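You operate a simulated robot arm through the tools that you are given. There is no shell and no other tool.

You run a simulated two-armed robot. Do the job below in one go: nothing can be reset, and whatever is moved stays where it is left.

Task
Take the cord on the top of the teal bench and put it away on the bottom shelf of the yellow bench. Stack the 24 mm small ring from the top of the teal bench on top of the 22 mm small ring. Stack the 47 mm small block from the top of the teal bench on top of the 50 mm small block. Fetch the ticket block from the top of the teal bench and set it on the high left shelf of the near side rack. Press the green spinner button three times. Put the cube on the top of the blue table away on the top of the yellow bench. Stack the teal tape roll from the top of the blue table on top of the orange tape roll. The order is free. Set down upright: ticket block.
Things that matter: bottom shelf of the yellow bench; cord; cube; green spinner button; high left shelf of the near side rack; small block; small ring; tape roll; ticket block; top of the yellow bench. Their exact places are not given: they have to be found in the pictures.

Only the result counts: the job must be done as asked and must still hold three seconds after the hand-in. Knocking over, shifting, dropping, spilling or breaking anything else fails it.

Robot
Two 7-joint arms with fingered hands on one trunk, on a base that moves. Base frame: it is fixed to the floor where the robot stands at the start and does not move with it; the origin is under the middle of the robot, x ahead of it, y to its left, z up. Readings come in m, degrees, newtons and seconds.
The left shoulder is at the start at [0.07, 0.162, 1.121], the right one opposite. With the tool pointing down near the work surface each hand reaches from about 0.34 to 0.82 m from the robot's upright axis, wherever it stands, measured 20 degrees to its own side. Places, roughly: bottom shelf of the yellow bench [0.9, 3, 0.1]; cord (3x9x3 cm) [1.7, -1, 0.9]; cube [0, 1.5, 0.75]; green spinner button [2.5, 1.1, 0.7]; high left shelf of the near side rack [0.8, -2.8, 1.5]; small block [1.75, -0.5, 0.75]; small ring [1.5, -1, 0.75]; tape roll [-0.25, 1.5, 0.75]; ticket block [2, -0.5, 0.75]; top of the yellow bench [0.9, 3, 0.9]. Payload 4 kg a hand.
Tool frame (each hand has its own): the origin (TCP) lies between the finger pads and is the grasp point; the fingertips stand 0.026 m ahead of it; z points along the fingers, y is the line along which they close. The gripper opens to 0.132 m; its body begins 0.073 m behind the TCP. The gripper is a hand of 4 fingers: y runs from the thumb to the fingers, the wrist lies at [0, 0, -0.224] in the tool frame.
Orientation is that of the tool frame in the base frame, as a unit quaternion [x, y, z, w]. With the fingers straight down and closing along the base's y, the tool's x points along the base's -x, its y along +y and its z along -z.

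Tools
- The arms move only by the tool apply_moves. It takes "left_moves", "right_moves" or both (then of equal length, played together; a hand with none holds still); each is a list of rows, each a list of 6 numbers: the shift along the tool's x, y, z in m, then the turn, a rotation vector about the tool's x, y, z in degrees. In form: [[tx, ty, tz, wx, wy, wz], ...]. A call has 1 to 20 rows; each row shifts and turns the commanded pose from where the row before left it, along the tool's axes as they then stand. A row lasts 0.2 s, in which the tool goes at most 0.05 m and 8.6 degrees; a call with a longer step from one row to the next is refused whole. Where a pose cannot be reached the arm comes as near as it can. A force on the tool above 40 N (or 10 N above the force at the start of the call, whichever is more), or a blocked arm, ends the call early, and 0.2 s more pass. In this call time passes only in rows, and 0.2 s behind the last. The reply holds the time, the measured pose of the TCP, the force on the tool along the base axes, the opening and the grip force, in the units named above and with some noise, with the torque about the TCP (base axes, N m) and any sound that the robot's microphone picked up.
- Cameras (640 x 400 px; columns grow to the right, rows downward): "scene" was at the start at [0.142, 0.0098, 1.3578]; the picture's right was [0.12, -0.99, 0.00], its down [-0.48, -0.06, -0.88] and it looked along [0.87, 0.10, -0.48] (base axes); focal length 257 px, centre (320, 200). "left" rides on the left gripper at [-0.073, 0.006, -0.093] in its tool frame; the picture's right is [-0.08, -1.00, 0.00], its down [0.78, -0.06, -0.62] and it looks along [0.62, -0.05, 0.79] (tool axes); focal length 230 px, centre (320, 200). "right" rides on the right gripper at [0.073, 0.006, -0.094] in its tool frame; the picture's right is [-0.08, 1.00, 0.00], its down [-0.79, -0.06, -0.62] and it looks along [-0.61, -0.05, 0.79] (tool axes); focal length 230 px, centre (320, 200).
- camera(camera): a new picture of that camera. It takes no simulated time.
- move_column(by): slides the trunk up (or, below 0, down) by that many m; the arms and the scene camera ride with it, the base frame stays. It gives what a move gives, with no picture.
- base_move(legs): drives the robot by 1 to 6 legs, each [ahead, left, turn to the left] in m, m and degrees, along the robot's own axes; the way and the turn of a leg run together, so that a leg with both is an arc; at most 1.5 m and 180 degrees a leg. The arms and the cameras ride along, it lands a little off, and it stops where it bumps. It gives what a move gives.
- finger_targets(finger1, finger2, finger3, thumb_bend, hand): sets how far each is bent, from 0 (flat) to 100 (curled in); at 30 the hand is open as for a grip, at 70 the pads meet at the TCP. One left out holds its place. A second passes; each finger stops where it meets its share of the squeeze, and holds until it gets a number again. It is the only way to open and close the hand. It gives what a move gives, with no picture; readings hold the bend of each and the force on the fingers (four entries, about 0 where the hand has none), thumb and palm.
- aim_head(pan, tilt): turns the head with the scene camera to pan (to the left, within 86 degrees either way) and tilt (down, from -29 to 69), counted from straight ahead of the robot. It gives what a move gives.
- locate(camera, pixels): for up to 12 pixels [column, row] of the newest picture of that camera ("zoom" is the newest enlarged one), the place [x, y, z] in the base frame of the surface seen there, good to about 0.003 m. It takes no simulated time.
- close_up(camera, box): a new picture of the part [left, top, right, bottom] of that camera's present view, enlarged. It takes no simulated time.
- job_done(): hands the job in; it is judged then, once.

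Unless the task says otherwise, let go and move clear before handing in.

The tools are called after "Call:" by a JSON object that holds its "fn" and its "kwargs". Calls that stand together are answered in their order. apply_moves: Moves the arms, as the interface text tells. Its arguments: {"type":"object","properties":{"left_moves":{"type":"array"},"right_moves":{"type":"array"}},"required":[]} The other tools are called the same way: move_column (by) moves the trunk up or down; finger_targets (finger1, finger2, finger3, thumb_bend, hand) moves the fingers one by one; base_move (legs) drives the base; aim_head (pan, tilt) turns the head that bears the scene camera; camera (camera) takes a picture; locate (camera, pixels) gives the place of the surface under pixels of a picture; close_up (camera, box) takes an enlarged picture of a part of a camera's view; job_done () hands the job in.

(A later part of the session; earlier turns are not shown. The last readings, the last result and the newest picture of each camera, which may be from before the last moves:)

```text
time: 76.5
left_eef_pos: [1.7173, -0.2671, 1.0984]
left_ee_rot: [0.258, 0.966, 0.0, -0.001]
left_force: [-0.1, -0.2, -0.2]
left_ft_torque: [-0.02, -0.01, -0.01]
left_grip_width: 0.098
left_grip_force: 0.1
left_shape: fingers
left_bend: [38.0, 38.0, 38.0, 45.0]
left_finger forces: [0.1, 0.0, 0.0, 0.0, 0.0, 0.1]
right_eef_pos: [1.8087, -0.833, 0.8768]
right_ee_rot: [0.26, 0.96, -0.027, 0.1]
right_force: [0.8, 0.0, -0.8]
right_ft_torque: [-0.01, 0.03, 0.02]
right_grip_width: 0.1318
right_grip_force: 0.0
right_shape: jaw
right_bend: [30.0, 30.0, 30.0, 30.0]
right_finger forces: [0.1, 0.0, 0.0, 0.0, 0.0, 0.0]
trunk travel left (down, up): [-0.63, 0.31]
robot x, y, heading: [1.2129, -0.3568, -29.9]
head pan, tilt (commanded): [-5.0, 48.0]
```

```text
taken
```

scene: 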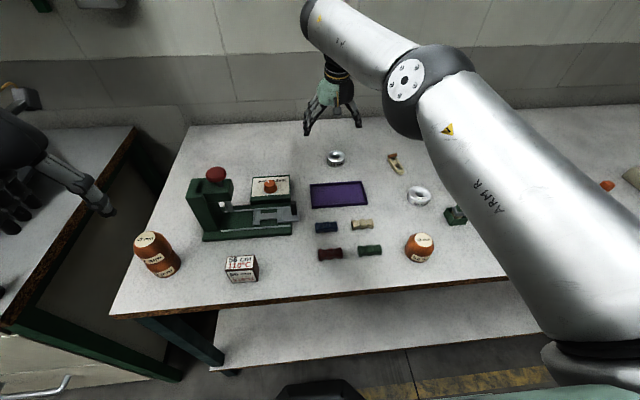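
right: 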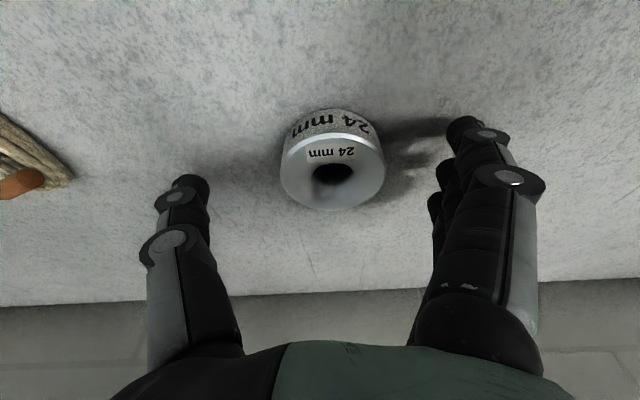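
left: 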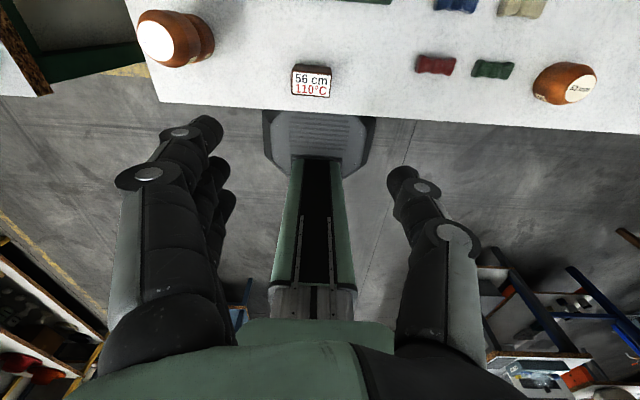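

The ring is centred between thumb (190,185) and fingers (445,170). I'll close the right hand.

Call:
{"fn": "finger_targets", "kwargs": {"hand": "right", "finger1": 70, "finger2": 70, "finger3": 70, "thumb_bend": 70}}

Call:
{"fn": "camera", "kwargs": {"camera": "right"}}

```text
time: 77.5
left_eef_pos: [1.7174, -0.2671, 1.0994]
left_ee_rot: [0.257, 0.966, 0.0, 0.0]
left_force: [1.1, -0.7, 0.5]
left_ft_torque: [-0.01, 0.02, 0.03]
left_grip_width: 0.0981
left_grip_force: 0.0
left_shape: fingers
left_bend: [38.0, 38.0, 38.0, 45.0]
left_finger forces: [0.0, 0.0, 0.0, 0.0, 0.1, 0.0]
right_eef_pos: [1.8096, -0.8348, 0.8766]
right_ee_rot: [0.26, 0.96, -0.027, 0.101]
right_force: [1.8, 0.9, 5.0]
right_ft_torque: [0.24, -0.06, -0.09]
right_grip_width: 0.0541
right_grip_force: 21.5
right_shape: fingers
right_bend: [57.0, 54.0, 64.0, 61.0]
right_finger forces: [12.4, 7.8, 4.6, 0.1, 19.2, 0.1]
trunk travel left (down, up): [-0.63, 0.31]
robot x, y, heading: [1.2145, -0.356, -30.1]
head pan, tilt (commanded): [-5.0, 48.0]
```

```text
taken
```

right: 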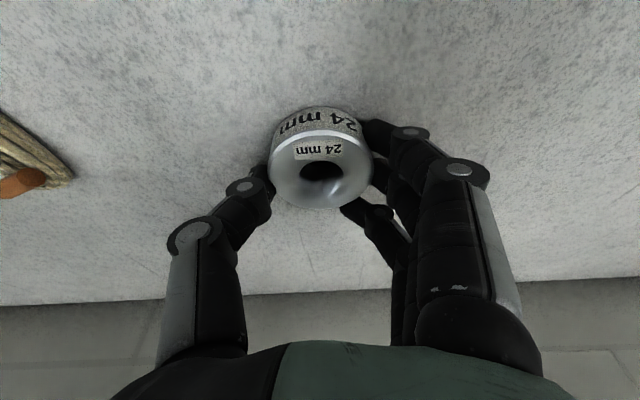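

The ring is gripped (21 N). I'll lift it and check.

Call:
{"fn": "apply_moves", "kwargs": {"right_moves": [[-0.0021, 0, -0.0098, 0, 0, 0], [-0.0062, 0, -0.0293, 0, 0, 0], [-0.0083, 0, -0.0391, 0, 0, 0], [-0.0083, 0, -0.0391, 0, 0, 0]]}}

Call:
{"fn": "camera", "kwargs": {"camera": "right"}}

Call:
{"fn": "locate", "kwargs": {"camera": "right", "pixels": [[274, 165], [370, 160], [320, 138], [323, 207], [290, 190], [355, 190], [284, 145], [360, 140]]}}

```text
time: 78.5
left_eef_pos: [1.7157, -0.2668, 1.0983]
left_ee_rot: [0.258, 0.966, 0.0, -0.001]
left_force: [0.2, 0.1, -0.2]
left_ft_torque: [-0.04, -0.02, 0.01]
left_grip_width: 0.0978
left_grip_force: 0.1
left_shape: fingers
left_bend: [38.0, 38.0, 38.0, 45.0]
left_finger forces: [0.0, 0.0, 0.0, 0.0, 0.0, 0.0]
right_eef_pos: [1.8087, -0.8329, 0.9978]
right_ee_rot: [0.259, 0.96, -0.027, 0.101]
right_force: [-0.1, 0.4, -1.9]
right_ft_torque: [0.04, 0.0, -0.01]
right_grip_width: 0.0539
right_grip_force: 19.6
right_shape: fingers
right_bend: [57.0, 54.0, 64.0, 61.0]
right_finger forces: [6.9, 7.6, 4.4, 0.0, 19.2, 0.1]
trunk travel left (down, up): [-0.63, 0.31]
robot x, y, heading: [1.2134, -0.3568, -30.0]
head pan, tilt (commanded): [-5.0, 48.0]
```

```text
taken
```

right: 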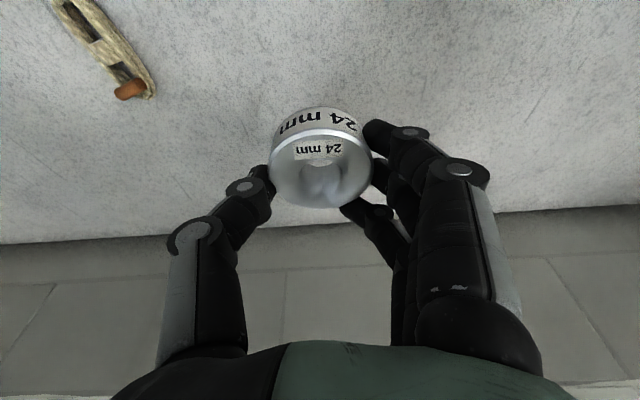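

```text
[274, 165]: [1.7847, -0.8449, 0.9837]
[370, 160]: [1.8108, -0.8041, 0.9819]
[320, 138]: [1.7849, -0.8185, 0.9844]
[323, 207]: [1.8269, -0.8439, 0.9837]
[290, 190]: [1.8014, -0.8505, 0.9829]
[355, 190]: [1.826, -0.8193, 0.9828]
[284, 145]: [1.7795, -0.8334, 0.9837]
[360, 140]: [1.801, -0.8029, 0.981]
```

The ring is held nearly level, centre offset from the TCP by about (-0.004,+0.005). I'll carry it over the 22 mm ring.

Call:
{"fn": "apply_moves", "kwargs": {"right_moves": [[0.0215, -0.0396, -0.0076, 0, 0, 0], [0.0215, -0.0396, -0.0076, 0, 0, 0], [0.0215, -0.0396, -0.0076, 0, 0, 0], [0.0215, -0.0396, -0.0076, 0, 0, 0], [0.0215, -0.0396, -0.0076, 0, 0, 0], [0.0215, -0.0396, -0.0076, 0, 0, 0], [0.0215, -0.0396, -0.0076, 0, 0, 0], [0.0215, -0.0396, -0.0076, 0, 0, 0], [0.0215, -0.0396, -0.0076, 0, 0, 0], [0.0215, -0.0396, -0.0076, 0, 0, 0], [0.0215, -0.0396, -0.0076, 0, 0, 0]]}}

Call:
{"fn": "aim_head", "kwargs": {"pan": -25, "tilt": 48}}

Call:
{"fn": "camera", "kwargs": {"camera": "scene"}}

Call:
{"fn": "camera", "kwargs": {"camera": "right"}}

```text
time: 80.9
left_eef_pos: [1.7165, -0.2688, 1.1003]
left_ee_rot: [0.258, 0.966, 0.001, 0.0]
left_force: [-0.6, -0.5, 0.9]
left_ft_torque: [0.0, 0.02, -0.03]
left_grip_width: 0.0979
left_grip_force: 0.0
left_shape: fingers
left_bend: [38.0, 38.0, 38.0, 45.0]
left_finger forces: [0.0, 0.2, 0.0, 0.0, 0.1, 0.0]
right_eef_pos: [1.3769, -1.0861, 1.0291]
right_ee_rot: [0.258, 0.96, -0.026, 0.101]
right_force: [0.2, -0.1, -1.2]
right_ft_torque: [-0.03, -0.05, 0.02]
right_grip_width: 0.0533
right_grip_force: 18.7
right_shape: fingers
right_bend: [57.0, 54.0, 64.0, 61.0]
right_finger forces: [6.8, 7.0, 4.8, 0.0, 18.4, 0.1]
trunk travel left (down, up): [-0.63, 0.31]
robot x, y, heading: [1.2135, -0.357, -30.0]
head pan, tilt (commanded): [-5.0, 48.0]
```

```text
time: 81.7
left_eef_pos: [1.7173, -0.2675, 1.0988]
left_ee_rot: [0.258, 0.966, 0.0, -0.002]
left_force: [0.1, -0.6, -0.2]
left_ft_torque: [0.0, 0.0, 0.0]
left_grip_width: 0.0981
left_grip_force: 0.0
left_shape: fingers
left_bend: [38.0, 38.0, 38.0, 45.0]
left_finger forces: [0.0, 0.0, 0.0, 0.0, 0.0, 0.0]
right_eef_pos: [1.3792, -1.0863, 1.0279]
right_ee_rot: [0.259, 0.96, -0.028, 0.101]
right_force: [-0.4, 0.1, -2.4]
right_ft_torque: [0.02, -0.02, -0.02]
right_grip_width: 0.0536
right_grip_force: 17.7
right_shape: fingers
right_bend: [57.0, 54.0, 64.0, 61.0]
right_finger forces: [6.9, 7.0, 4.7, 0.0, 18.4, 0.1]
trunk travel left (down, up): [-0.63, 0.31]
robot x, y, heading: [1.2129, -0.3503, -30.4]
head pan, tilt (commanded): [-25.0, 48.0]
```

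```text
taken
```

scene: 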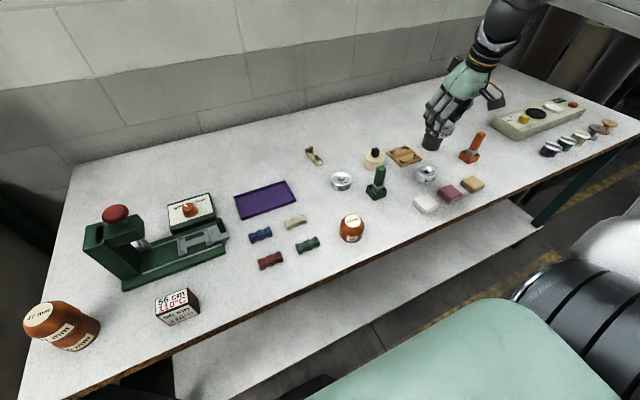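

```text
taken
```

right: 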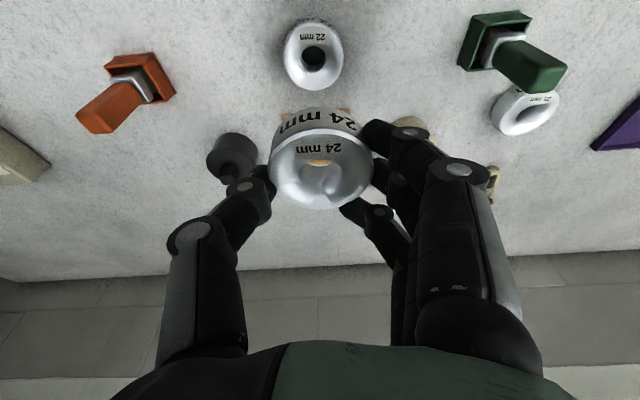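

Both rings are visible in the right picture: 22 mm at (313,57) below, 24 mm held at (320,165). I'll locate both rims.

Call:
{"fn": "locate", "kwargs": {"camera": "right", "pixels": [[287, 60], [341, 60], [313, 32], [314, 88], [295, 40], [333, 80], [274, 165], [370, 160], [320, 138], [323, 206], [290, 190], [355, 190]]}}

Call:
{"fn": "close_up", "kwargs": {"camera": "scene", "box": [370, 110, 500, 210]}}

```text
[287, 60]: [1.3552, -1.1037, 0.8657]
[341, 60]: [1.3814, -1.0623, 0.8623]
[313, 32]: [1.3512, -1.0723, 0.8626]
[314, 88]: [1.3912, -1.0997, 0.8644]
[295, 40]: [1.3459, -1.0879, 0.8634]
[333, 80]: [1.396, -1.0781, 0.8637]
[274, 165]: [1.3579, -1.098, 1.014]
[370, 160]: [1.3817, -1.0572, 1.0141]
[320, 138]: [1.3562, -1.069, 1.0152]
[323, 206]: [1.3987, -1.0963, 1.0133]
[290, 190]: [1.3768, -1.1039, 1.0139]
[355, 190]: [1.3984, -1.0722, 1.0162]
```

```text
4.00 times, centred on (435, 160) of scene
```

zoom: 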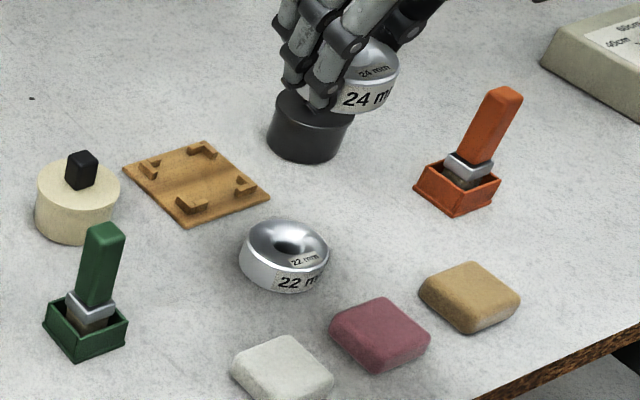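

The held ring needs to shift about 5 mm back and 5 mm right. I'll correct and descend to just above the 22 mm ring.

Call:
{"fn": "apply_moves", "kwargs": {"right_moves": [[0.0047, -0.005, -0.001, 0, 0, 0], [0.0083, 0, 0.0391, 0, 0, 0], [0.0083, 0, 0.0391, 0, 0, 0], [0.0062, 0, 0.0293, 0, 0, 0]]}}

Call:
{"fn": "camera", "kwargs": {"camera": "right"}}

Call:
{"fn": "close_up", "kwargs": {"camera": "scene", "box": [370, 110, 500, 210]}}

```text
time: 82.7
left_eef_pos: [1.7168, -0.2684, 1.0996]
left_ee_rot: [0.258, 0.966, 0.0, -0.001]
left_force: [-0.1, -0.2, 0.2]
left_ft_torque: [0.0, -0.01, -0.01]
left_grip_width: 0.0979
left_grip_force: 0.0
left_shape: fingers
left_bend: [38.0, 38.0, 38.0, 45.0]
left_finger forces: [0.0, 0.0, 0.0, 0.0, 0.0, 0.0]
right_eef_pos: [1.3755, -1.0905, 0.9165]
right_ee_rot: [0.259, 0.96, -0.027, 0.101]
right_force: [0.5, 1.2, -1.6]
right_ft_torque: [-0.01, 0.02, 0.02]
right_grip_width: 0.0533
right_grip_force: 18.0
right_shape: fingers
right_bend: [57.0, 54.0, 64.0, 61.0]
right_finger forces: [6.8, 6.9, 4.8, 0.1, 18.4, 0.1]
right hand out of reach, approached as far as the arm can: row 1
trunk travel left (down, up): [-0.63, 0.31]
robot x, y, heading: [1.2168, -0.3566, -30.3]
head pan, tilt (commanded): [-25.0, 48.0]
```

```text
taken
```

right: 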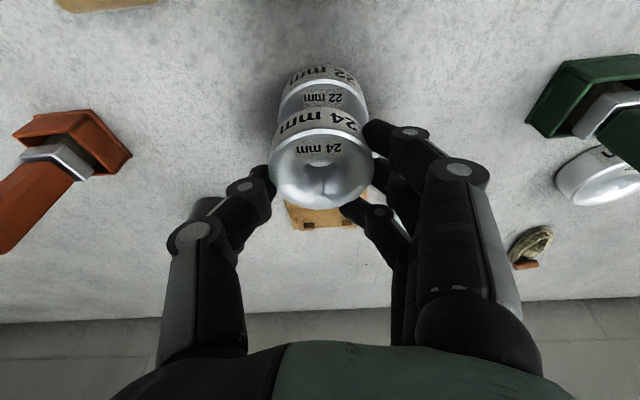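

```text
4.00 times, centred on (435, 160) of scene
```

zoom: 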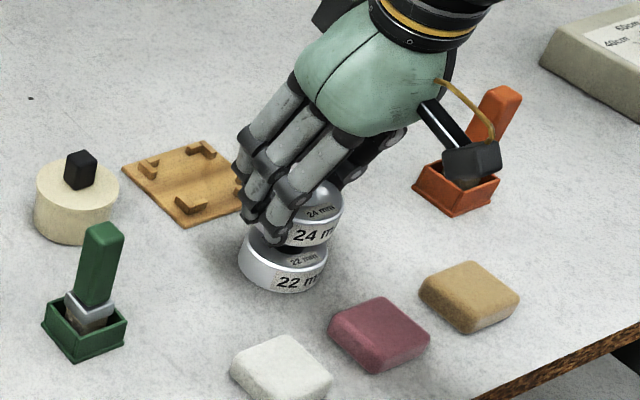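

The held ring is ~12 mm above the 22 mm ring; I'll locate visible rim points of both for a final alignment check.

Call:
{"fn": "close_up", "kwargs": {"camera": "right", "box": [240, 50, 400, 220]}}

Call:
{"fn": "locate", "kwargs": {"camera": "right", "pixels": [[283, 105], [364, 100], [322, 88], [295, 92], [352, 90], [274, 165], [370, 160], [320, 138], [323, 206], [290, 190], [355, 190]]}}

```text
2.35 times, centred on (320, 135) of right
```

zoom: 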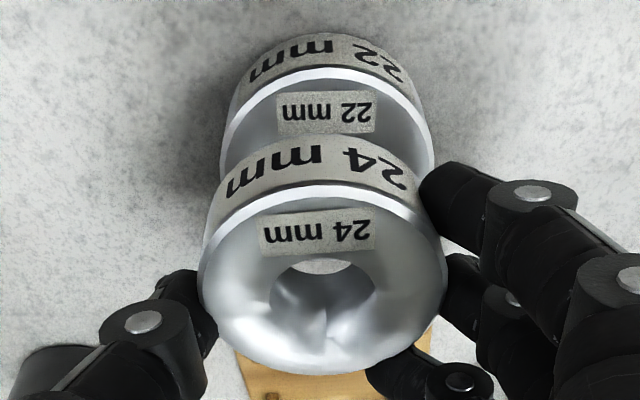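

```text
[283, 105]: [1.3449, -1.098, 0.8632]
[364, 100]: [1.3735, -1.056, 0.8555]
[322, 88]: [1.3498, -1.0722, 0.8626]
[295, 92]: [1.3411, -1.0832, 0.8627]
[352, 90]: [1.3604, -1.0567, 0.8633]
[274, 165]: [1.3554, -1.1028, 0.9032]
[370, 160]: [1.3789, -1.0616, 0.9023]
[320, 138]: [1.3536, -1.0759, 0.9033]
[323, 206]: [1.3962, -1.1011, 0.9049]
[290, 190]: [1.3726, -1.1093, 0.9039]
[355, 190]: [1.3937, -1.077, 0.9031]
```

The 24 mm ring must go back 5 mm. I'll do that and descend the last 10 mm.

Call:
{"fn": "apply_moves", "kwargs": {"right_moves": [[0.0049, 0.001, -0.001, 0, 0, 0], [0.0011, 0, 0.0049, 0, 0, 0], [0.0011, 0, 0.0049, 0, 0, 0]]}}

Call:
{"fn": "camera", "kwargs": {"camera": "right"}}

Call:
{"fn": "locate", "kwargs": {"camera": "right", "pixels": [[322, 97], [284, 112], [363, 110], [274, 165], [370, 160], [320, 138], [323, 206]]}}

```text
time: 83.5
left_eef_pos: [1.7164, -0.2679, 1.0983]
left_ee_rot: [0.258, 0.966, 0.001, 0.0]
left_force: [0.3, 0.8, -0.6]
left_ft_torque: [0.0, 0.0, 0.01]
left_grip_width: 0.0981
left_grip_force: 0.1
left_shape: fingers
left_bend: [38.0, 38.0, 38.0, 45.0]
left_finger forces: [0.0, 0.1, 0.0, 0.1, 0.0, 0.1]
right_eef_pos: [1.3716, -1.0869, 0.9065]
right_ee_rot: [0.258, 0.961, -0.027, 0.101]
right_force: [0.2, -1.1, -1.7]
right_ft_torque: [-0.01, 0.01, 0.01]
right_grip_width: 0.0536
right_grip_force: 18.5
right_shape: fingers
right_bend: [57.0, 54.0, 64.0, 61.0]
right_finger forces: [6.9, 6.9, 4.8, 0.1, 18.3, 0.1]
trunk travel left (down, up): [-0.63, 0.31]
robot x, y, heading: [1.2132, -0.3578, -30.4]
head pan, tilt (commanded): [-25.0, 48.0]
```

```text
taken
```

right: 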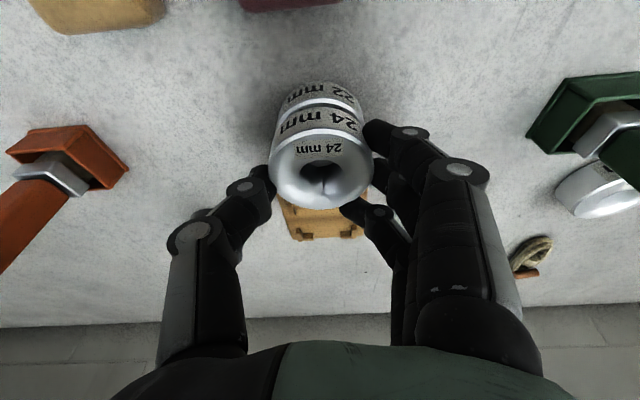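

```text
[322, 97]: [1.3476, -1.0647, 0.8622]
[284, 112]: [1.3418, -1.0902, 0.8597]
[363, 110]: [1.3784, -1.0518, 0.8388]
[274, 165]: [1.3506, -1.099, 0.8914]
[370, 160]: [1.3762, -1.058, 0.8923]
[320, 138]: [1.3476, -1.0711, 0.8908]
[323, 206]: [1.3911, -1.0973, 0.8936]
```

Aligned within ~1-2 mm. I'll lower in 2 mm steps until contact.

Call:
{"fn": "apply_moves", "kwargs": {"right_moves": [[0.0004, 0, 0.002, 0, 0, 0]]}}

Call:
{"fn": "apply_moves", "kwargs": {"right_moves": [[0.0004, 0, 0.002, 0, 0, 0]]}}

```text
time: 83.9
left_eef_pos: [1.7161, -0.2678, 1.0984]
left_ee_rot: [0.258, 0.966, 0.0, -0.001]
left_force: [-0.5, 0.2, -0.5]
left_ft_torque: [-0.02, 0.01, -0.03]
left_grip_width: 0.0984
left_grip_force: 0.0
left_shape: fingers
left_bend: [38.0, 38.0, 38.0, 45.0]
left_finger forces: [0.1, 0.0, 0.0, 0.0, 0.0, 0.0]
right_eef_pos: [1.3722, -1.0867, 0.9043]
right_ee_rot: [0.259, 0.96, -0.027, 0.101]
right_force: [1.0, -0.6, -1.5]
right_ft_torque: [0.02, 0.02, 0.01]
right_grip_width: 0.0533
right_grip_force: 18.4
right_shape: fingers
right_bend: [57.0, 54.0, 64.0, 61.0]
right_finger forces: [6.8, 7.1, 4.9, 0.1, 18.4, 0.0]
trunk travel left (down, up): [-0.63, 0.31]
robot x, y, heading: [1.2153, -0.3533, -30.0]
head pan, tilt (commanded): [-25.0, 48.0]
```

```text
time: 84.3
left_eef_pos: [1.7161, -0.2675, 1.0993]
left_ee_rot: [0.258, 0.966, 0.0, 0.0]
left_force: [-0.7, 0.3, -0.2]
left_ft_torque: [-0.01, -0.03, -0.01]
left_grip_width: 0.0979
left_grip_force: 0.2
left_shape: fingers
left_bend: [38.0, 38.0, 38.0, 45.0]
left_finger forces: [0.0, 0.0, 0.0, 0.0, 0.1, 0.0]
right_eef_pos: [1.3707, -1.0875, 0.9018]
right_ee_rot: [0.259, 0.96, -0.027, 0.101]
right_force: [-0.1, -0.2, -2.4]
right_ft_torque: [-0.03, 0.0, 0.03]
right_grip_width: 0.0534
right_grip_force: 18.5
right_shape: fingers
right_bend: [57.0, 54.0, 64.0, 61.0]
right_finger forces: [6.9, 7.1, 4.8, 0.0, 18.4, 0.0]
trunk travel left (down, up): [-0.63, 0.31]
robot x, y, heading: [1.2132, -0.3606, -30.2]
head pan, tilt (commanded): [-25.0, 48.0]
```

Call:
{"fn": "apply_moves", "kwargs": {"right_moves": [[0.0004, 0, 0.002, 0, 0, 0]]}}

Call:
{"fn": "apply_moves", "kwargs": {"right_moves": [[0.0003, 0, 0.0015, 0, 0, 0]]}}

```text
time: 84.7
left_eef_pos: [1.7176, -0.2666, 1.0989]
left_ee_rot: [0.258, 0.966, 0.0, -0.001]
left_force: [0.3, -0.6, -0.2]
left_ft_torque: [0.0, -0.01, 0.03]
left_grip_width: 0.0984
left_grip_force: 0.1
left_shape: fingers
left_bend: [38.0, 38.0, 38.0, 45.0]
left_finger forces: [0.0, 0.0, 0.0, 0.0, 0.0, 0.0]
right_eef_pos: [1.3712, -1.0864, 0.901]
right_ee_rot: [0.258, 0.96, -0.027, 0.102]
right_force: [0.7, 0.7, 1.5]
right_ft_torque: [0.11, -0.01, -0.02]
right_grip_width: 0.0535
right_grip_force: 19.3
right_shape: fingers
right_bend: [57.0, 54.0, 64.0, 62.0]
right_finger forces: [7.5, 7.1, 5.3, 0.0, 18.7, 0.0]
trunk travel left (down, up): [-0.63, 0.31]
robot x, y, heading: [1.2142, -0.3539, -29.9]
head pan, tilt (commanded): [-25.0, 48.0]
```

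```text
time: 85.1
left_eef_pos: [1.718, -0.267, 1.0988]
left_ee_rot: [0.258, 0.966, 0.0, 0.0]
left_force: [0.5, 0.0, 0.0]
left_ft_torque: [0.0, -0.02, -0.02]
left_grip_width: 0.0981
left_grip_force: 0.1
left_shape: fingers
left_bend: [38.0, 38.0, 38.0, 45.0]
left_finger forces: [0.0, 0.0, 0.1, 0.0, 0.0, 0.0]
right_eef_pos: [1.3718, -1.0867, 0.9005]
right_ee_rot: [0.258, 0.96, -0.029, 0.102]
right_force: [0.3, -0.7, 8.0]
right_ft_torque: [0.19, -0.02, -0.02]
right_grip_width: 0.0534
right_grip_force: 20.3
right_shape: fingers
right_bend: [57.0, 54.0, 64.0, 61.0]
right_finger forces: [8.2, 7.1, 5.6, 0.0, 20.0, 0.0]
trunk travel left (down, up): [-0.63, 0.31]
robot x, y, heading: [1.2176, -0.357, -29.8]
head pan, tilt (commanded): [-25.0, 48.0]
```

Contact made (8 N). I'll open the right hand.

Call:
{"fn": "finger_targets", "kwargs": {"hand": "right", "finger1": 42, "finger2": 42, "finger3": 42, "thumb_bend": 42}}

Call:
{"fn": "camera", "kwargs": {"camera": "right"}}

```text
time: 86.1
left_eef_pos: [1.7163, -0.2675, 1.0989]
left_ee_rot: [0.257, 0.966, 0.001, 0.0]
left_force: [0.3, 0.2, -0.4]
left_ft_torque: [0.01, -0.01, -0.02]
left_grip_width: 0.0986
left_grip_force: 0.1
left_shape: fingers
left_bend: [38.0, 38.0, 38.0, 45.0]
left_finger forces: [0.0, 0.0, 0.1, 0.0, 0.1, 0.0]
right_eef_pos: [1.371, -1.0877, 0.8979]
right_ee_rot: [0.259, 0.96, -0.027, 0.101]
right_force: [-0.3, -0.3, 0.2]
right_ft_torque: [-0.02, 0.01, 0.02]
right_grip_width: 0.0962
right_grip_force: 0.1
right_shape: fingers
right_bend: [42.0, 42.0, 42.0, 42.0]
right_finger forces: [0.0, 0.0, 0.1, 0.0, 0.0, 0.0]
trunk travel left (down, up): [-0.63, 0.31]
robot x, y, heading: [1.2145, -0.355, -30.3]
head pan, tilt (commanded): [-25.0, 48.0]
```

```text
taken
```

right: 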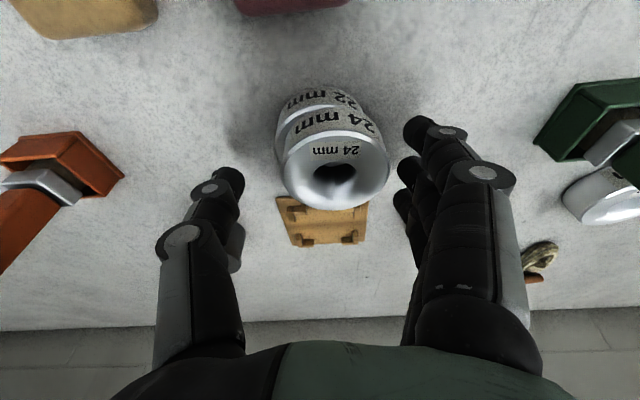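

The upper ring seems to have slid a few mm toward the fingers (centre now ~336). I'll raise the hand and inspect the stack.

Call:
{"fn": "apply_moves", "kwargs": {"right_moves": [[-0.0042, 0, -0.0196, 0, 0, 0], [-0.0083, 0, -0.0391, 0, 0, 0], [-0.0083, 0, -0.0391, 0, 0, 0]]}}

Call:
{"fn": "camera", "kwargs": {"camera": "right"}}

Call:
{"fn": "close_up", "kwargs": {"camera": "right", "box": [250, 40, 410, 140]}}

Call:
{"fn": "close_up", "kwargs": {"camera": "scene", "box": [390, 140, 470, 190]}}

```text
time: 86.9
left_eef_pos: [1.717, -0.266, 1.099]
left_ee_rot: [0.258, 0.966, 0.001, -0.001]
left_force: [0.5, 0.7, -0.3]
left_ft_torque: [0.0, 0.01, 0.03]
left_grip_width: 0.0983
left_grip_force: 0.0
left_shape: fingers
left_bend: [38.0, 38.0, 38.0, 45.0]
left_finger forces: [0.0, 0.1, 0.0, 0.0, 0.1, 0.0]
right_eef_pos: [1.371, -1.0861, 0.9986]
right_ee_rot: [0.259, 0.96, -0.028, 0.102]
right_force: [0.0, 0.8, 0.4]
right_ft_torque: [-0.01, 0.03, 0.0]
right_grip_width: 0.0965
right_grip_force: 0.0
right_shape: fingers
right_bend: [42.0, 42.0, 42.0, 42.0]
right_finger forces: [0.1, 0.0, 0.0, 0.0, 0.1, 0.1]
trunk travel left (down, up): [-0.63, 0.31]
robot x, y, heading: [1.2161, -0.3544, -29.9]
head pan, tilt (commanded): [-25.0, 48.0]
```

```text
taken
```

right: 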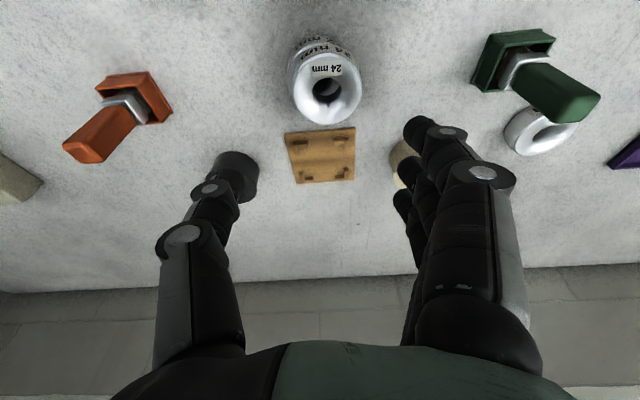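

```text
4.00 times, centred on (330, 90) of right
```

zoom: 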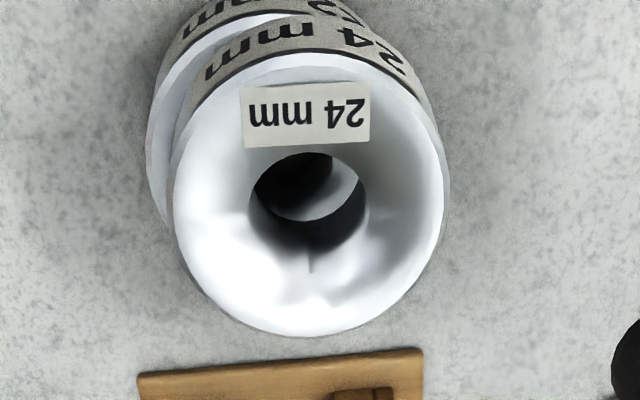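

```text
8.00 times, centred on (430, 165) of scene
```

zoom: 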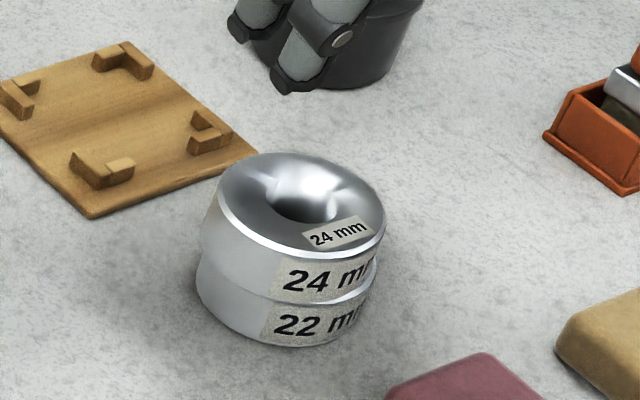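

The rings are stacked. I'll measure the offset between upper and lower ring centres.

Call:
{"fn": "locate", "kwargs": {"camera": "right", "pixels": [[296, 90], [357, 90], [327, 60], [329, 120], [308, 70], [348, 112], [291, 75], [300, 50]]}}

```text
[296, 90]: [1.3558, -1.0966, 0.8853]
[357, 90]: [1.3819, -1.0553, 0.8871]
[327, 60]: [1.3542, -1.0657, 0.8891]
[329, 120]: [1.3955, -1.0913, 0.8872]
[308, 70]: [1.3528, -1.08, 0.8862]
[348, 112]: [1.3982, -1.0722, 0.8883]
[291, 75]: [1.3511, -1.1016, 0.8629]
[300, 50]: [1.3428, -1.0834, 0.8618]
```

The offset is about 7 mm and both rings are level, so the stack holds. Next I'll take the right hand over to the cord and look.

Call:
{"fn": "apply_moves", "kwargs": {"right_moves": [[-0.0062, 0, -0.0293, 0, 0, 0], [-0.0279, 0.038, 0.0059, 0, 0, 0], [-0.0279, 0.038, 0.0059, 0, 0, 0], [-0.0279, 0.038, 0.0059, 0, 0, 0], [-0.0279, 0.038, 0.0059, 0, 0, 0], [-0.0279, 0.038, 0.0059, 0, 0, 0], [-0.0279, 0.038, 0.0059, 0, 0, 0], [-0.0279, 0.038, 0.0059, 0, 0, 0]]}}

Call:
{"fn": "camera", "kwargs": {"camera": "right"}}

Call:
{"fn": "aim_head", "kwargs": {"pan": -10, "tilt": 45}}

Call:
{"fn": "camera", "kwargs": {"camera": "scene"}}

```text
time: 88.7
left_eef_pos: [1.7186, -0.2665, 1.0971]
left_ee_rot: [0.259, 0.966, -0.001, -0.001]
left_force: [0.4, 0.5, 0.4]
left_ft_torque: [-0.01, 0.01, -0.03]
left_grip_width: 0.0981
left_grip_force: 0.1
left_shape: fingers
left_bend: [38.0, 38.0, 38.0, 45.0]
left_finger forces: [0.0, 0.0, 0.1, 0.0, 0.1, 0.0]
right_eef_pos: [1.6837, -0.9558, 1.0281]
right_ee_rot: [0.259, 0.96, -0.027, 0.1]
right_force: [0.3, -0.2, -0.9]
right_ft_torque: [0.0, 0.05, 0.02]
right_grip_width: 0.0964
right_grip_force: 0.1
right_shape: fingers
right_bend: [42.0, 42.0, 42.0, 42.0]
right_finger forces: [0.0, 0.0, 0.1, 0.0, 0.0, 0.1]
right hand out of reach, approached as far as the arm can: row 1
trunk travel left (down, up): [-0.63, 0.31]
robot x, y, heading: [1.2118, -0.3543, -30.0]
head pan, tilt (commanded): [-25.0, 48.0]
```

```text
taken
```

right: 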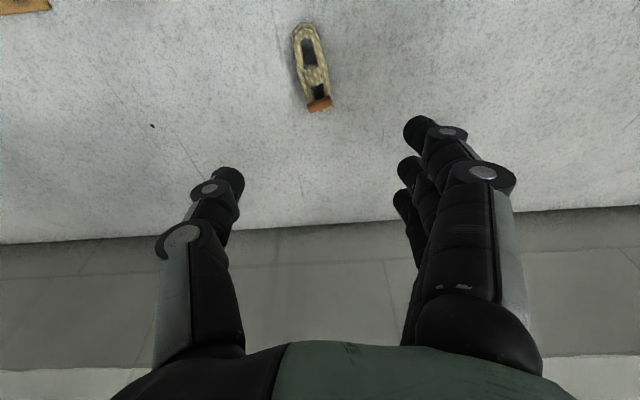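

```text
time: 89.5
left_eef_pos: [1.7165, -0.2682, 1.0978]
left_ee_rot: [0.258, 0.966, 0.002, 0.0]
left_force: [0.3, -0.7, 0.4]
left_ft_torque: [-0.02, -0.04, 0.02]
left_grip_width: 0.0984
left_grip_force: 0.0
left_shape: fingers
left_bend: [38.0, 38.0, 38.0, 45.0]
left_finger forces: [0.0, 0.0, 0.0, 0.0, 0.0, 0.0]
right_eef_pos: [1.6814, -0.9574, 1.0278]
right_ee_rot: [0.259, 0.96, -0.027, 0.1]
right_force: [0.7, 0.7, 0.0]
right_ft_torque: [0.0, -0.02, -0.03]
right_grip_width: 0.0965
right_grip_force: 0.0
right_shape: fingers
right_bend: [42.0, 42.0, 42.0, 42.0]
right_finger forces: [0.0, 0.0, 0.0, 0.0, 0.2, 0.1]
trunk travel left (down, up): [-0.63, 0.31]
robot x, y, heading: [1.2143, -0.3576, -30.2]
head pan, tilt (commanded): [-10.0, 45.0]
```

```text
taken
```

scene: 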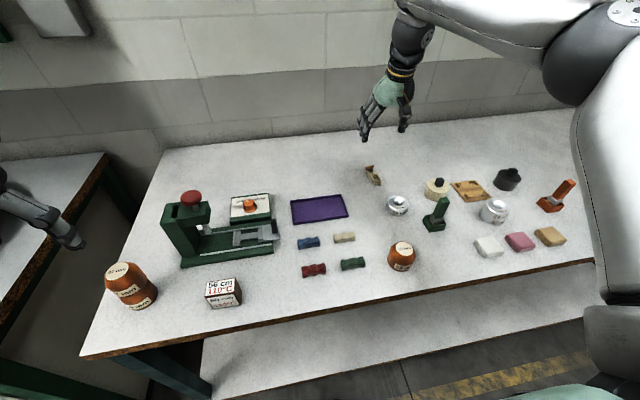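

The cord appears from (303,25) to (320,105) in the right picture. I'll locate its ends and edges.

Call:
{"fn": "close_up", "kwargs": {"camera": "right", "box": [250, 10, 378, 120]}}

Call:
{"fn": "locate", "kwargs": {"camera": "right", "pixels": [[304, 26], [295, 45], [318, 42], [298, 62], [324, 62], [313, 75], [308, 105], [330, 100], [319, 104], [305, 85], [327, 82], [310, 50]]}}

```text
3.64 times, centred on (314, 65) of right
```

zoom: 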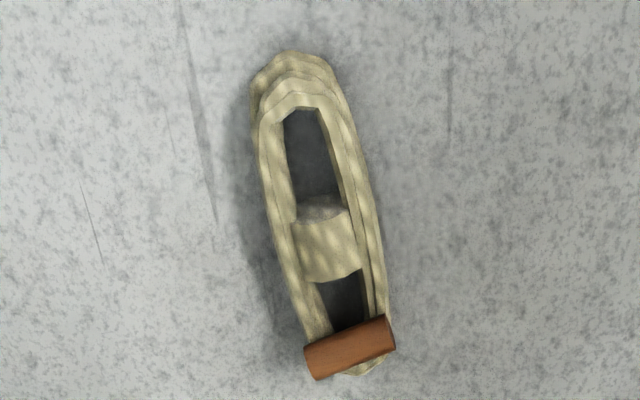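

```text
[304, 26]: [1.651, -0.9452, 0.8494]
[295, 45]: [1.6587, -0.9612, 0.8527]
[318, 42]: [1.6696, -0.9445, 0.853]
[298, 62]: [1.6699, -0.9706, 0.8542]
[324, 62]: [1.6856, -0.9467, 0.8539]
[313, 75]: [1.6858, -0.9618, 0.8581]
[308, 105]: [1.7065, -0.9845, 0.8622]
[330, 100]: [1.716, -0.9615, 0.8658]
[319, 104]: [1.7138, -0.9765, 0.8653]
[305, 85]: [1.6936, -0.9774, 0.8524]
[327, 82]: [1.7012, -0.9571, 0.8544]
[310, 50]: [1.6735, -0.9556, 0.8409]
```

The cord is centred near (1.684,-0.9615), body about 1.6 cm high and 2.9 cm wide, along heading -26°. I'll reduce the tilt to 5°, yaw 4°, and lower toward it.

Call:
{"fn": "apply_moves", "kwargs": {"right_moves": [[0, 0, 0, 0, 7, -4], [-0.004, -0.0035, 0.0003, 0, 0, 0], [0.0031, 0, 0.0359, 0, 0, 0], [0.0031, 0, 0.0359, 0, 0, 0], [0.0031, 0, 0.0359, 0, 0, 0]]}}

Call:
{"fn": "camera", "kwargs": {"camera": "right"}}

Call:
{"fn": "locate", "kwargs": {"camera": "right", "pixels": [[300, 60], [320, 80], [310, 100], [330, 110], [320, 120], [325, 140]]}}

```text
time: 90.7
left_eef_pos: [1.7176, -0.2687, 1.0989]
left_ee_rot: [0.259, 0.966, 0.001, 0.0]
left_force: [0.2, -0.4, -0.3]
left_ft_torque: [0.02, -0.01, -0.03]
left_grip_width: 0.0981
left_grip_force: 0.0
left_shape: fingers
left_bend: [38.0, 38.0, 38.0, 45.0]
left_finger forces: [0.1, 0.1, 0.1, 0.0, 0.0, 0.0]
right_eef_pos: [1.6845, -0.9644, 0.9178]
right_ee_rot: [0.227, 0.973, -0.015, 0.041]
right_force: [0.0, -0.3, 0.3]
right_ft_torque: [-0.02, 0.01, 0.0]
right_grip_width: 0.0965
right_grip_force: 0.1
right_shape: fingers
right_bend: [42.0, 42.0, 42.0, 42.0]
right_finger forces: [0.0, 0.0, 0.0, 0.0, 0.0, 0.0]
trunk travel left (down, up): [-0.63, 0.31]
robot x, y, heading: [1.2141, -0.3537, -30.1]
head pan, tilt (commanded): [-10.0, 45.0]
```

```text
taken
```

right: 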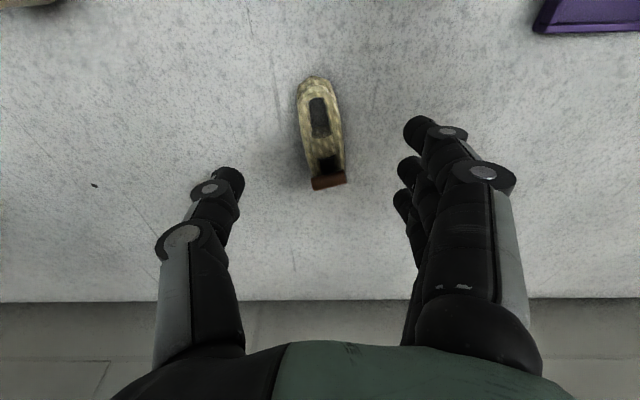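

```text
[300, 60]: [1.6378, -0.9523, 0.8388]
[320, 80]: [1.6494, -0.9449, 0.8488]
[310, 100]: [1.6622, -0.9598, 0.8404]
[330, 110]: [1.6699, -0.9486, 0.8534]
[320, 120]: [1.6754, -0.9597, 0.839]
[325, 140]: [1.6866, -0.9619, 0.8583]
```

The cord is centred between the fingers. I'll descend to z≈0.875.

Call:
{"fn": "apply_moves", "kwargs": {"right_moves": [[0.0019, 0, 0.0214, 0, 0, 0], [0.0018, 0, 0.0205, 0, 0, 0]]}}

Call:
{"fn": "camera", "kwargs": {"camera": "right"}}

```text
time: 91.3
left_eef_pos: [1.7169, -0.2679, 1.0995]
left_ee_rot: [0.259, 0.966, 0.001, -0.001]
left_force: [0.0, 0.4, 0.5]
left_ft_torque: [0.0, -0.01, 0.03]
left_grip_width: 0.0979
left_grip_force: 0.1
left_shape: fingers
left_bend: [38.0, 38.0, 38.0, 45.0]
left_finger forces: [0.0, 0.1, 0.0, 0.1, 0.0, 0.1]
right_eef_pos: [1.684, -0.9645, 0.8765]
right_ee_rot: [0.228, 0.973, -0.015, 0.041]
right_force: [-0.5, -0.7, 0.7]
right_ft_torque: [0.01, -0.01, 0.02]
right_grip_width: 0.0963
right_grip_force: 0.1
right_shape: fingers
right_bend: [42.0, 42.0, 42.0, 42.0]
right_finger forces: [0.0, 0.0, 0.0, 0.0, 0.0, 0.0]
trunk travel left (down, up): [-0.63, 0.31]
robot x, y, heading: [1.2122, -0.3544, -30.0]
head pan, tilt (commanded): [-10.0, 45.0]
```

```text
taken
```

right: 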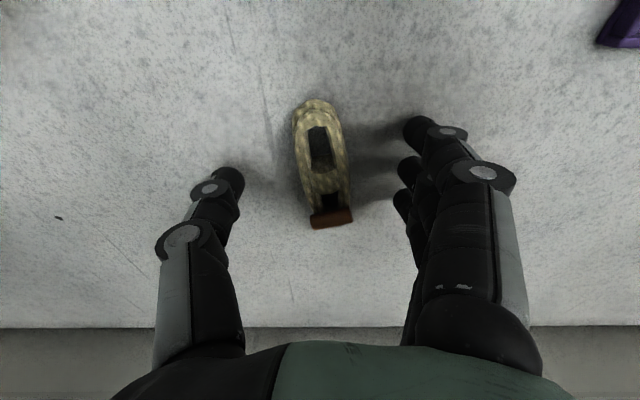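

The cord lies centred between thumb and fingers. I'll close the right hand.

Call:
{"fn": "finger_targets", "kwargs": {"hand": "right", "finger1": 72, "finger2": 72, "finger3": 72, "thumb_bend": 72}}

Call:
{"fn": "camera", "kwargs": {"camera": "right"}}

```text
time: 92.3
left_eef_pos: [1.7176, -0.267, 1.0986]
left_ee_rot: [0.258, 0.966, 0.0, -0.001]
left_force: [-0.5, 0.6, 0.0]
left_ft_torque: [0.01, 0.01, 0.01]
left_grip_width: 0.0983
left_grip_force: 0.1
left_shape: fingers
left_bend: [38.0, 38.0, 38.0, 45.0]
left_finger forces: [0.1, 0.0, 0.1, 0.0, 0.1, 0.1]
right_eef_pos: [1.6843, -0.9641, 0.8778]
right_ee_rot: [0.227, 0.973, -0.015, 0.041]
right_force: [0.1, -0.1, 0.2]
right_ft_torque: [0.01, 0.04, -0.01]
right_grip_width: 0.033
right_grip_force: 17.8
right_shape: fingers
right_bend: [68.0, 68.0, 68.0, 64.0]
right_finger forces: [5.7, 6.1, 6.2, 0.0, 18.0, 0.1]
trunk travel left (down, up): [-0.63, 0.31]
robot x, y, heading: [1.2126, -0.3547, -30.1]
head pan, tilt (commanded): [-10.0, 45.0]
```

```text
taken
```

right: 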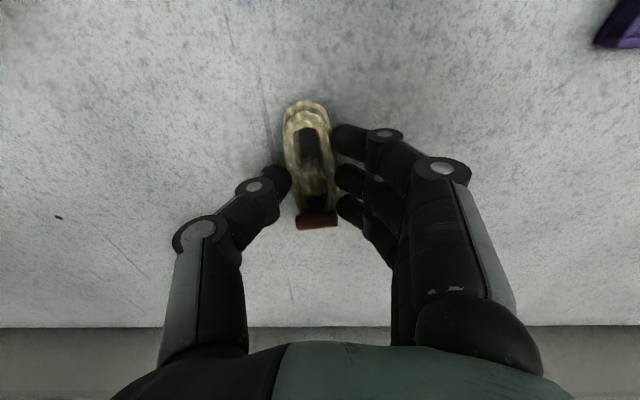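

The cord is gripped (18 N, width 0.033). I'll lift and check it comes along.

Call:
{"fn": "apply_moves", "kwargs": {"right_moves": [[-0.0009, 0, -0.01, 0, 0, 0], [-0.0026, 0, -0.03, 0, 0, 0], [-0.0035, 0, -0.04, 0, 0, 0], [-0.0035, 0, -0.04, 0, 0, 0], [-0.0035, 0, -0.04, 0, 0, 0]]}}

Call:
{"fn": "camera", "kwargs": {"camera": "right"}}

Call:
{"fn": "camera", "kwargs": {"camera": "scene"}}

```text
time: 93.5
left_eef_pos: [1.7178, -0.266, 1.0976]
left_ee_rot: [0.258, 0.966, 0.0, 0.0]
left_force: [0.0, 0.4, 0.1]
left_ft_torque: [-0.02, 0.02, 0.01]
left_grip_width: 0.0984
left_grip_force: 0.0
left_shape: fingers
left_bend: [38.0, 38.0, 38.0, 45.0]
left_finger forces: [0.0, 0.1, 0.0, 0.0, 0.1, 0.0]
right_eef_pos: [1.6841, -0.9609, 1.0375]
right_ee_rot: [0.225, 0.973, -0.016, 0.041]
right_force: [0.6, 0.3, -0.2]
right_ft_torque: [-0.01, -0.03, 0.01]
right_grip_width: 0.0328
right_grip_force: 17.6
right_shape: fingers
right_bend: [68.0, 68.0, 68.0, 64.0]
right_finger forces: [5.8, 6.1, 6.1, 0.1, 18.1, 0.0]
trunk travel left (down, up): [-0.63, 0.31]
robot x, y, heading: [1.214, -0.3589, -30.1]
head pan, tilt (commanded): [-10.0, 45.0]
```

```text
taken
```

right: 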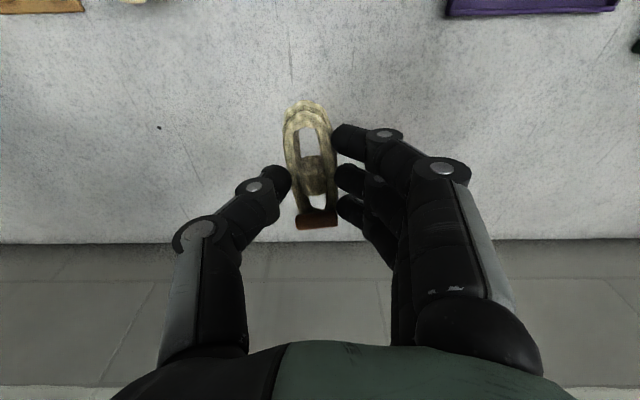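

```text
taken
```

scene: 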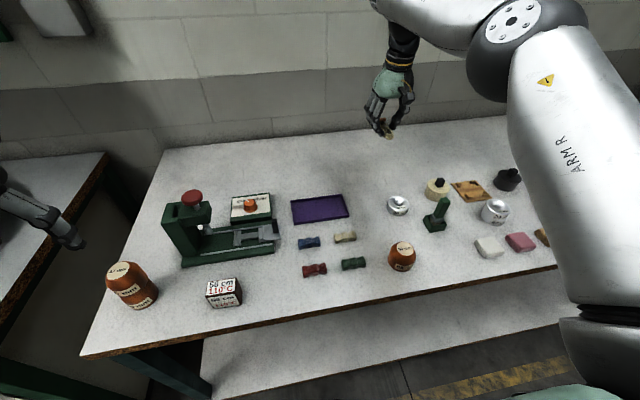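

The cord hangs in the right hand. I'll raise and retract the right hand, then back the base away for the ticket regrasp.

Call:
{"fn": "apply_moves", "kwargs": {"right_moves": [[-0.003, 0, -0.035, 0, 0, 0], [-0.003, 0, -0.035, 0, 0, 0], [0.0398, 0, -0.0035, 0, 0, 0], [0.0398, 0, -0.0035, 0, 0, 0], [0.0398, 0, -0.0035, 0, 0, 0], [0.0398, 0, -0.0035, 0, 0, 0], [0.0398, 0, -0.0035, 0, 0, 0]]}}

Call:
{"fn": "base_move", "kwargs": {"legs": [[-0.28, -0.03, 0]]}}

Call:
{"fn": "aim_head", "kwargs": {"pan": 8, "tilt": 38}}

Call:
{"fn": "camera", "kwargs": {"camera": "scene"}}

```text
time: 95.1
left_eef_pos: [1.715, -0.2668, 1.1008]
left_ee_rot: [0.258, 0.966, 0.0, 0.0]
left_force: [-0.8, -0.1, 0.0]
left_ft_torque: [-0.02, 0.01, 0.0]
left_grip_width: 0.0981
left_grip_force: 0.0
left_shape: fingers
left_bend: [38.0, 38.0, 38.0, 45.0]
left_finger forces: [0.1, 0.0, 0.0, 0.0, 0.0, 0.0]
right_eef_pos: [1.504, -0.8762, 1.0603]
right_ee_rot: [0.226, 0.973, -0.015, 0.042]
right_force: [-0.5, -0.7, -0.4]
right_ft_torque: [0.01, -0.01, 0.0]
right_grip_width: 0.0327
right_grip_force: 17.3
right_shape: fingers
right_bend: [68.0, 68.0, 68.0, 64.0]
right_finger forces: [5.6, 5.7, 5.8, 0.1, 17.2, 0.1]
right hand out of reach, approached as far as the arm can: row 1, 2
trunk travel left (down, up): [-0.63, 0.31]
robot x, y, heading: [1.2165, -0.3569, -29.9]
head pan, tilt (commanded): [-10.0, 45.0]
```

```text
time: 97.1
left_eef_pos: [1.4564, -0.1523, 1.0983]
left_ee_rot: [0.258, 0.966, 0.0, -0.001]
left_force: [-1.0, 0.3, -0.6]
left_ft_torque: [-0.03, 0.02, 0.0]
left_grip_width: 0.0982
left_grip_force: 0.0
left_shape: fingers
left_bend: [38.0, 38.0, 38.0, 45.0]
left_finger forces: [0.1, 0.0, 0.0, 0.0, 0.0, 0.1]
right_eef_pos: [1.2426, -0.76, 1.0596]
right_ee_rot: [0.227, 0.973, -0.015, 0.04]
right_force: [0.5, -0.1, -0.5]
right_ft_torque: [0.0, 0.01, 0.02]
right_grip_width: 0.0327
right_grip_force: 17.1
right_shape: fingers
right_bend: [68.0, 68.0, 68.0, 64.0]
right_finger forces: [5.6, 5.8, 5.7, 0.0, 17.3, 0.1]
trunk travel left (down, up): [-0.63, 0.31]
robot x, y, heading: [0.9529, -0.2412, -29.9]
head pan, tilt (commanded): [-10.0, 45.0]
```

```text
time: 97.9
left_eef_pos: [1.4556, -0.1505, 1.0989]
left_ee_rot: [0.259, 0.966, 0.0, -0.001]
left_force: [0.0, -0.6, -0.5]
left_ft_torque: [-0.03, 0.0, 0.0]
left_grip_width: 0.0982
left_grip_force: 0.1
left_shape: fingers
left_bend: [38.0, 38.0, 38.0, 45.0]
left_finger forces: [0.0, 0.0, 0.0, 0.1, 0.0, 0.0]
right_eef_pos: [1.2428, -0.7605, 1.0609]
right_ee_rot: [0.227, 0.973, -0.015, 0.041]
right_force: [-0.2, 0.0, 0.2]
right_ft_torque: [0.0, -0.01, -0.03]
right_grip_width: 0.0326
right_grip_force: 17.7
right_shape: fingers
right_bend: [68.0, 68.0, 68.0, 64.0]
right_finger forces: [5.7, 5.6, 6.0, 0.0, 17.2, 0.1]
trunk travel left (down, up): [-0.63, 0.31]
robot x, y, heading: [0.9517, -0.2422, -30.0]
head pan, tilt (commanded): [8.0, 38.0]
```

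```text
taken
```

scene: 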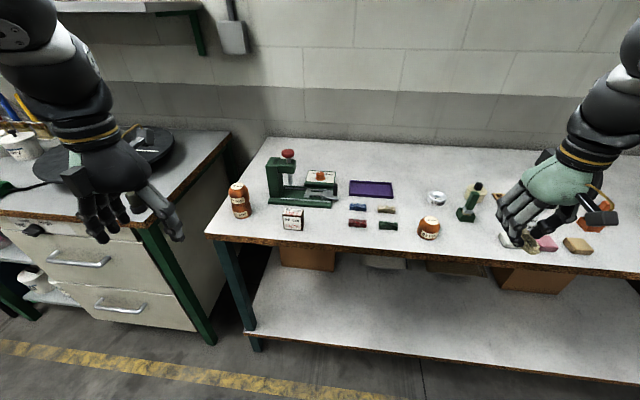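

I've backed off; the ticket is at (292,219). I'll zoom and locate its corners.

Call:
{"fn": "close_up", "kwargs": {"camera": "scene", "box": [244, 180, 340, 240]}}

Call:
{"fn": "locate", "kwargs": {"camera": "zoom", "pixels": [[260, 205], [400, 205], [268, 185], [392, 187], [262, 310], [395, 318], [330, 195], [330, 260], [330, 340], [390, 260], [265, 260], [330, 375]]}}

```text
6.67 times, centred on (292, 210) of scene
```

zoom: 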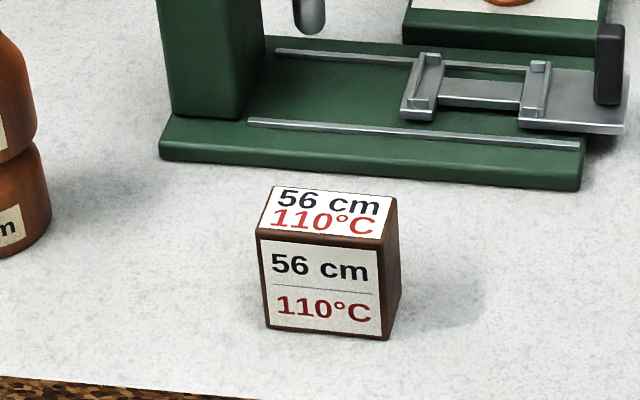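

```text
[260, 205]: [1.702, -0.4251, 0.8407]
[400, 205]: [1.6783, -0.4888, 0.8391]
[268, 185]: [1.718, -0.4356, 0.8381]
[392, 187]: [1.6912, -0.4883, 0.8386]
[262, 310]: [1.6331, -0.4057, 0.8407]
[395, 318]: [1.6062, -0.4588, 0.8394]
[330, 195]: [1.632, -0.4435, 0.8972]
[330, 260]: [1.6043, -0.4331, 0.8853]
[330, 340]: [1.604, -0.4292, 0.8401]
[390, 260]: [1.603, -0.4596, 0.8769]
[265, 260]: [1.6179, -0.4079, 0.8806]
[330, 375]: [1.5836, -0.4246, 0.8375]
```

The ticket centre is about (1.617,-0.436), facing heading -28°. I'll back up another 0.1 m so the near-horizontal left-hand grasp has room, then pitch the hand.

Call:
{"fn": "base_move", "kwargs": {"legs": [[-0.1, 0, 0]]}}

Call:
{"fn": "apply_moves", "kwargs": {"left_moves": [[-0.02, -0.02, 0, 0, -8.125, 0], [-0.02, -0.02, 0, 0, -8.125, 0], [-0.02, -0.02, 0.01, 0, -8.125, 0], [-0.02, -0.02, 0.01, 0, -8.125, 0], [-0.01, -0.02, 0.02, 0, -8.125, 0], [0, -0.02, 0.02, 0, -8.125, 0], [0, -0.02, 0.02, 0, -8.125, 0], [0, -0.02, 0.02, 0, -8.125, 0]]}}

Call:
{"fn": "camera", "kwargs": {"camera": "left"}}

Call:
{"fn": "camera", "kwargs": {"camera": "scene"}}

```text
time: 99.0
left_eef_pos: [1.3691, -0.0998, 1.0984]
left_ee_rot: [0.259, 0.966, 0.0, -0.001]
left_force: [0.2, -0.6, -0.3]
left_ft_torque: [-0.01, 0.0, 0.01]
left_grip_width: 0.0983
left_grip_force: 0.1
left_shape: fingers
left_bend: [38.0, 38.0, 38.0, 45.0]
left_finger forces: [0.0, 0.0, 0.0, 0.1, 0.0, 0.1]
right_eef_pos: [1.1574, -0.7097, 1.0594]
right_ee_rot: [0.226, 0.973, -0.014, 0.04]
right_force: [-1.0, 0.9, -0.2]
right_ft_torque: [-0.02, -0.02, 0.02]
right_grip_width: 0.0326
right_grip_force: 17.1
right_shape: fingers
right_bend: [68.0, 68.0, 68.0, 64.0]
right_finger forces: [5.7, 5.7, 5.9, 0.1, 17.1, 0.0]
trunk travel left (down, up): [-0.63, 0.31]
robot x, y, heading: [0.8678, -0.19, -30.1]
head pan, tilt (commanded): [8.0, 38.0]
```

```text
time: 100.8
left_eef_pos: [1.4207, -0.3181, 1.0455]
left_ee_rot: [0.219, 0.815, -0.139, 0.518]
left_force: [0.4, 0.4, -0.2]
left_ft_torque: [0.0, -0.02, 0.04]
left_grip_width: 0.0981
left_grip_force: 0.1
left_shape: fingers
left_bend: [38.0, 38.0, 38.0, 45.0]
left_finger forces: [0.1, 0.0, 0.1, 0.0, 0.1, 0.0]
left hand out of reach, approached as far as the arm can: row 7
right_eef_pos: [1.1565, -0.7118, 1.0575]
right_ee_rot: [0.226, 0.973, -0.014, 0.041]
right_force: [-0.1, -1.4, 0.5]
right_ft_torque: [0.05, -0.02, 0.0]
right_grip_width: 0.0328
right_grip_force: 16.8
right_shape: fingers
right_bend: [68.0, 68.0, 68.0, 64.0]
right_finger forces: [5.6, 5.7, 5.8, 0.1, 17.1, 0.1]
trunk travel left (down, up): [-0.63, 0.31]
robot x, y, heading: [0.869, -0.1891, -29.9]
head pan, tilt (commanded): [8.0, 38.0]
```

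```text
taken
```

left: 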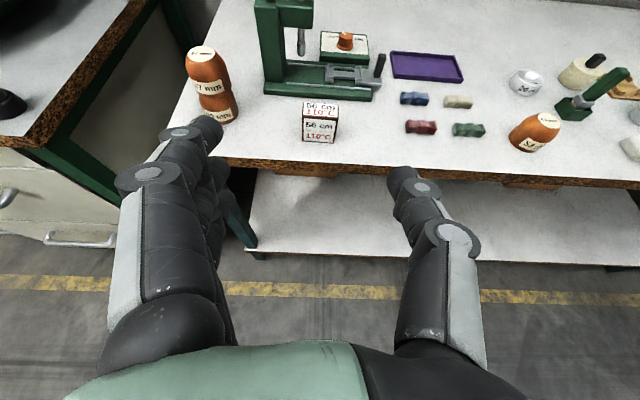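

```text
taken
```

scene: 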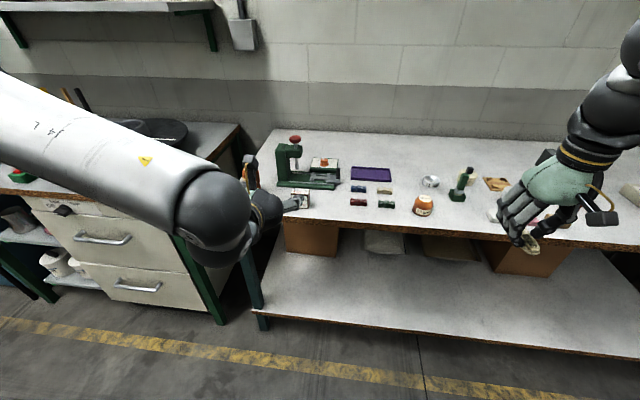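

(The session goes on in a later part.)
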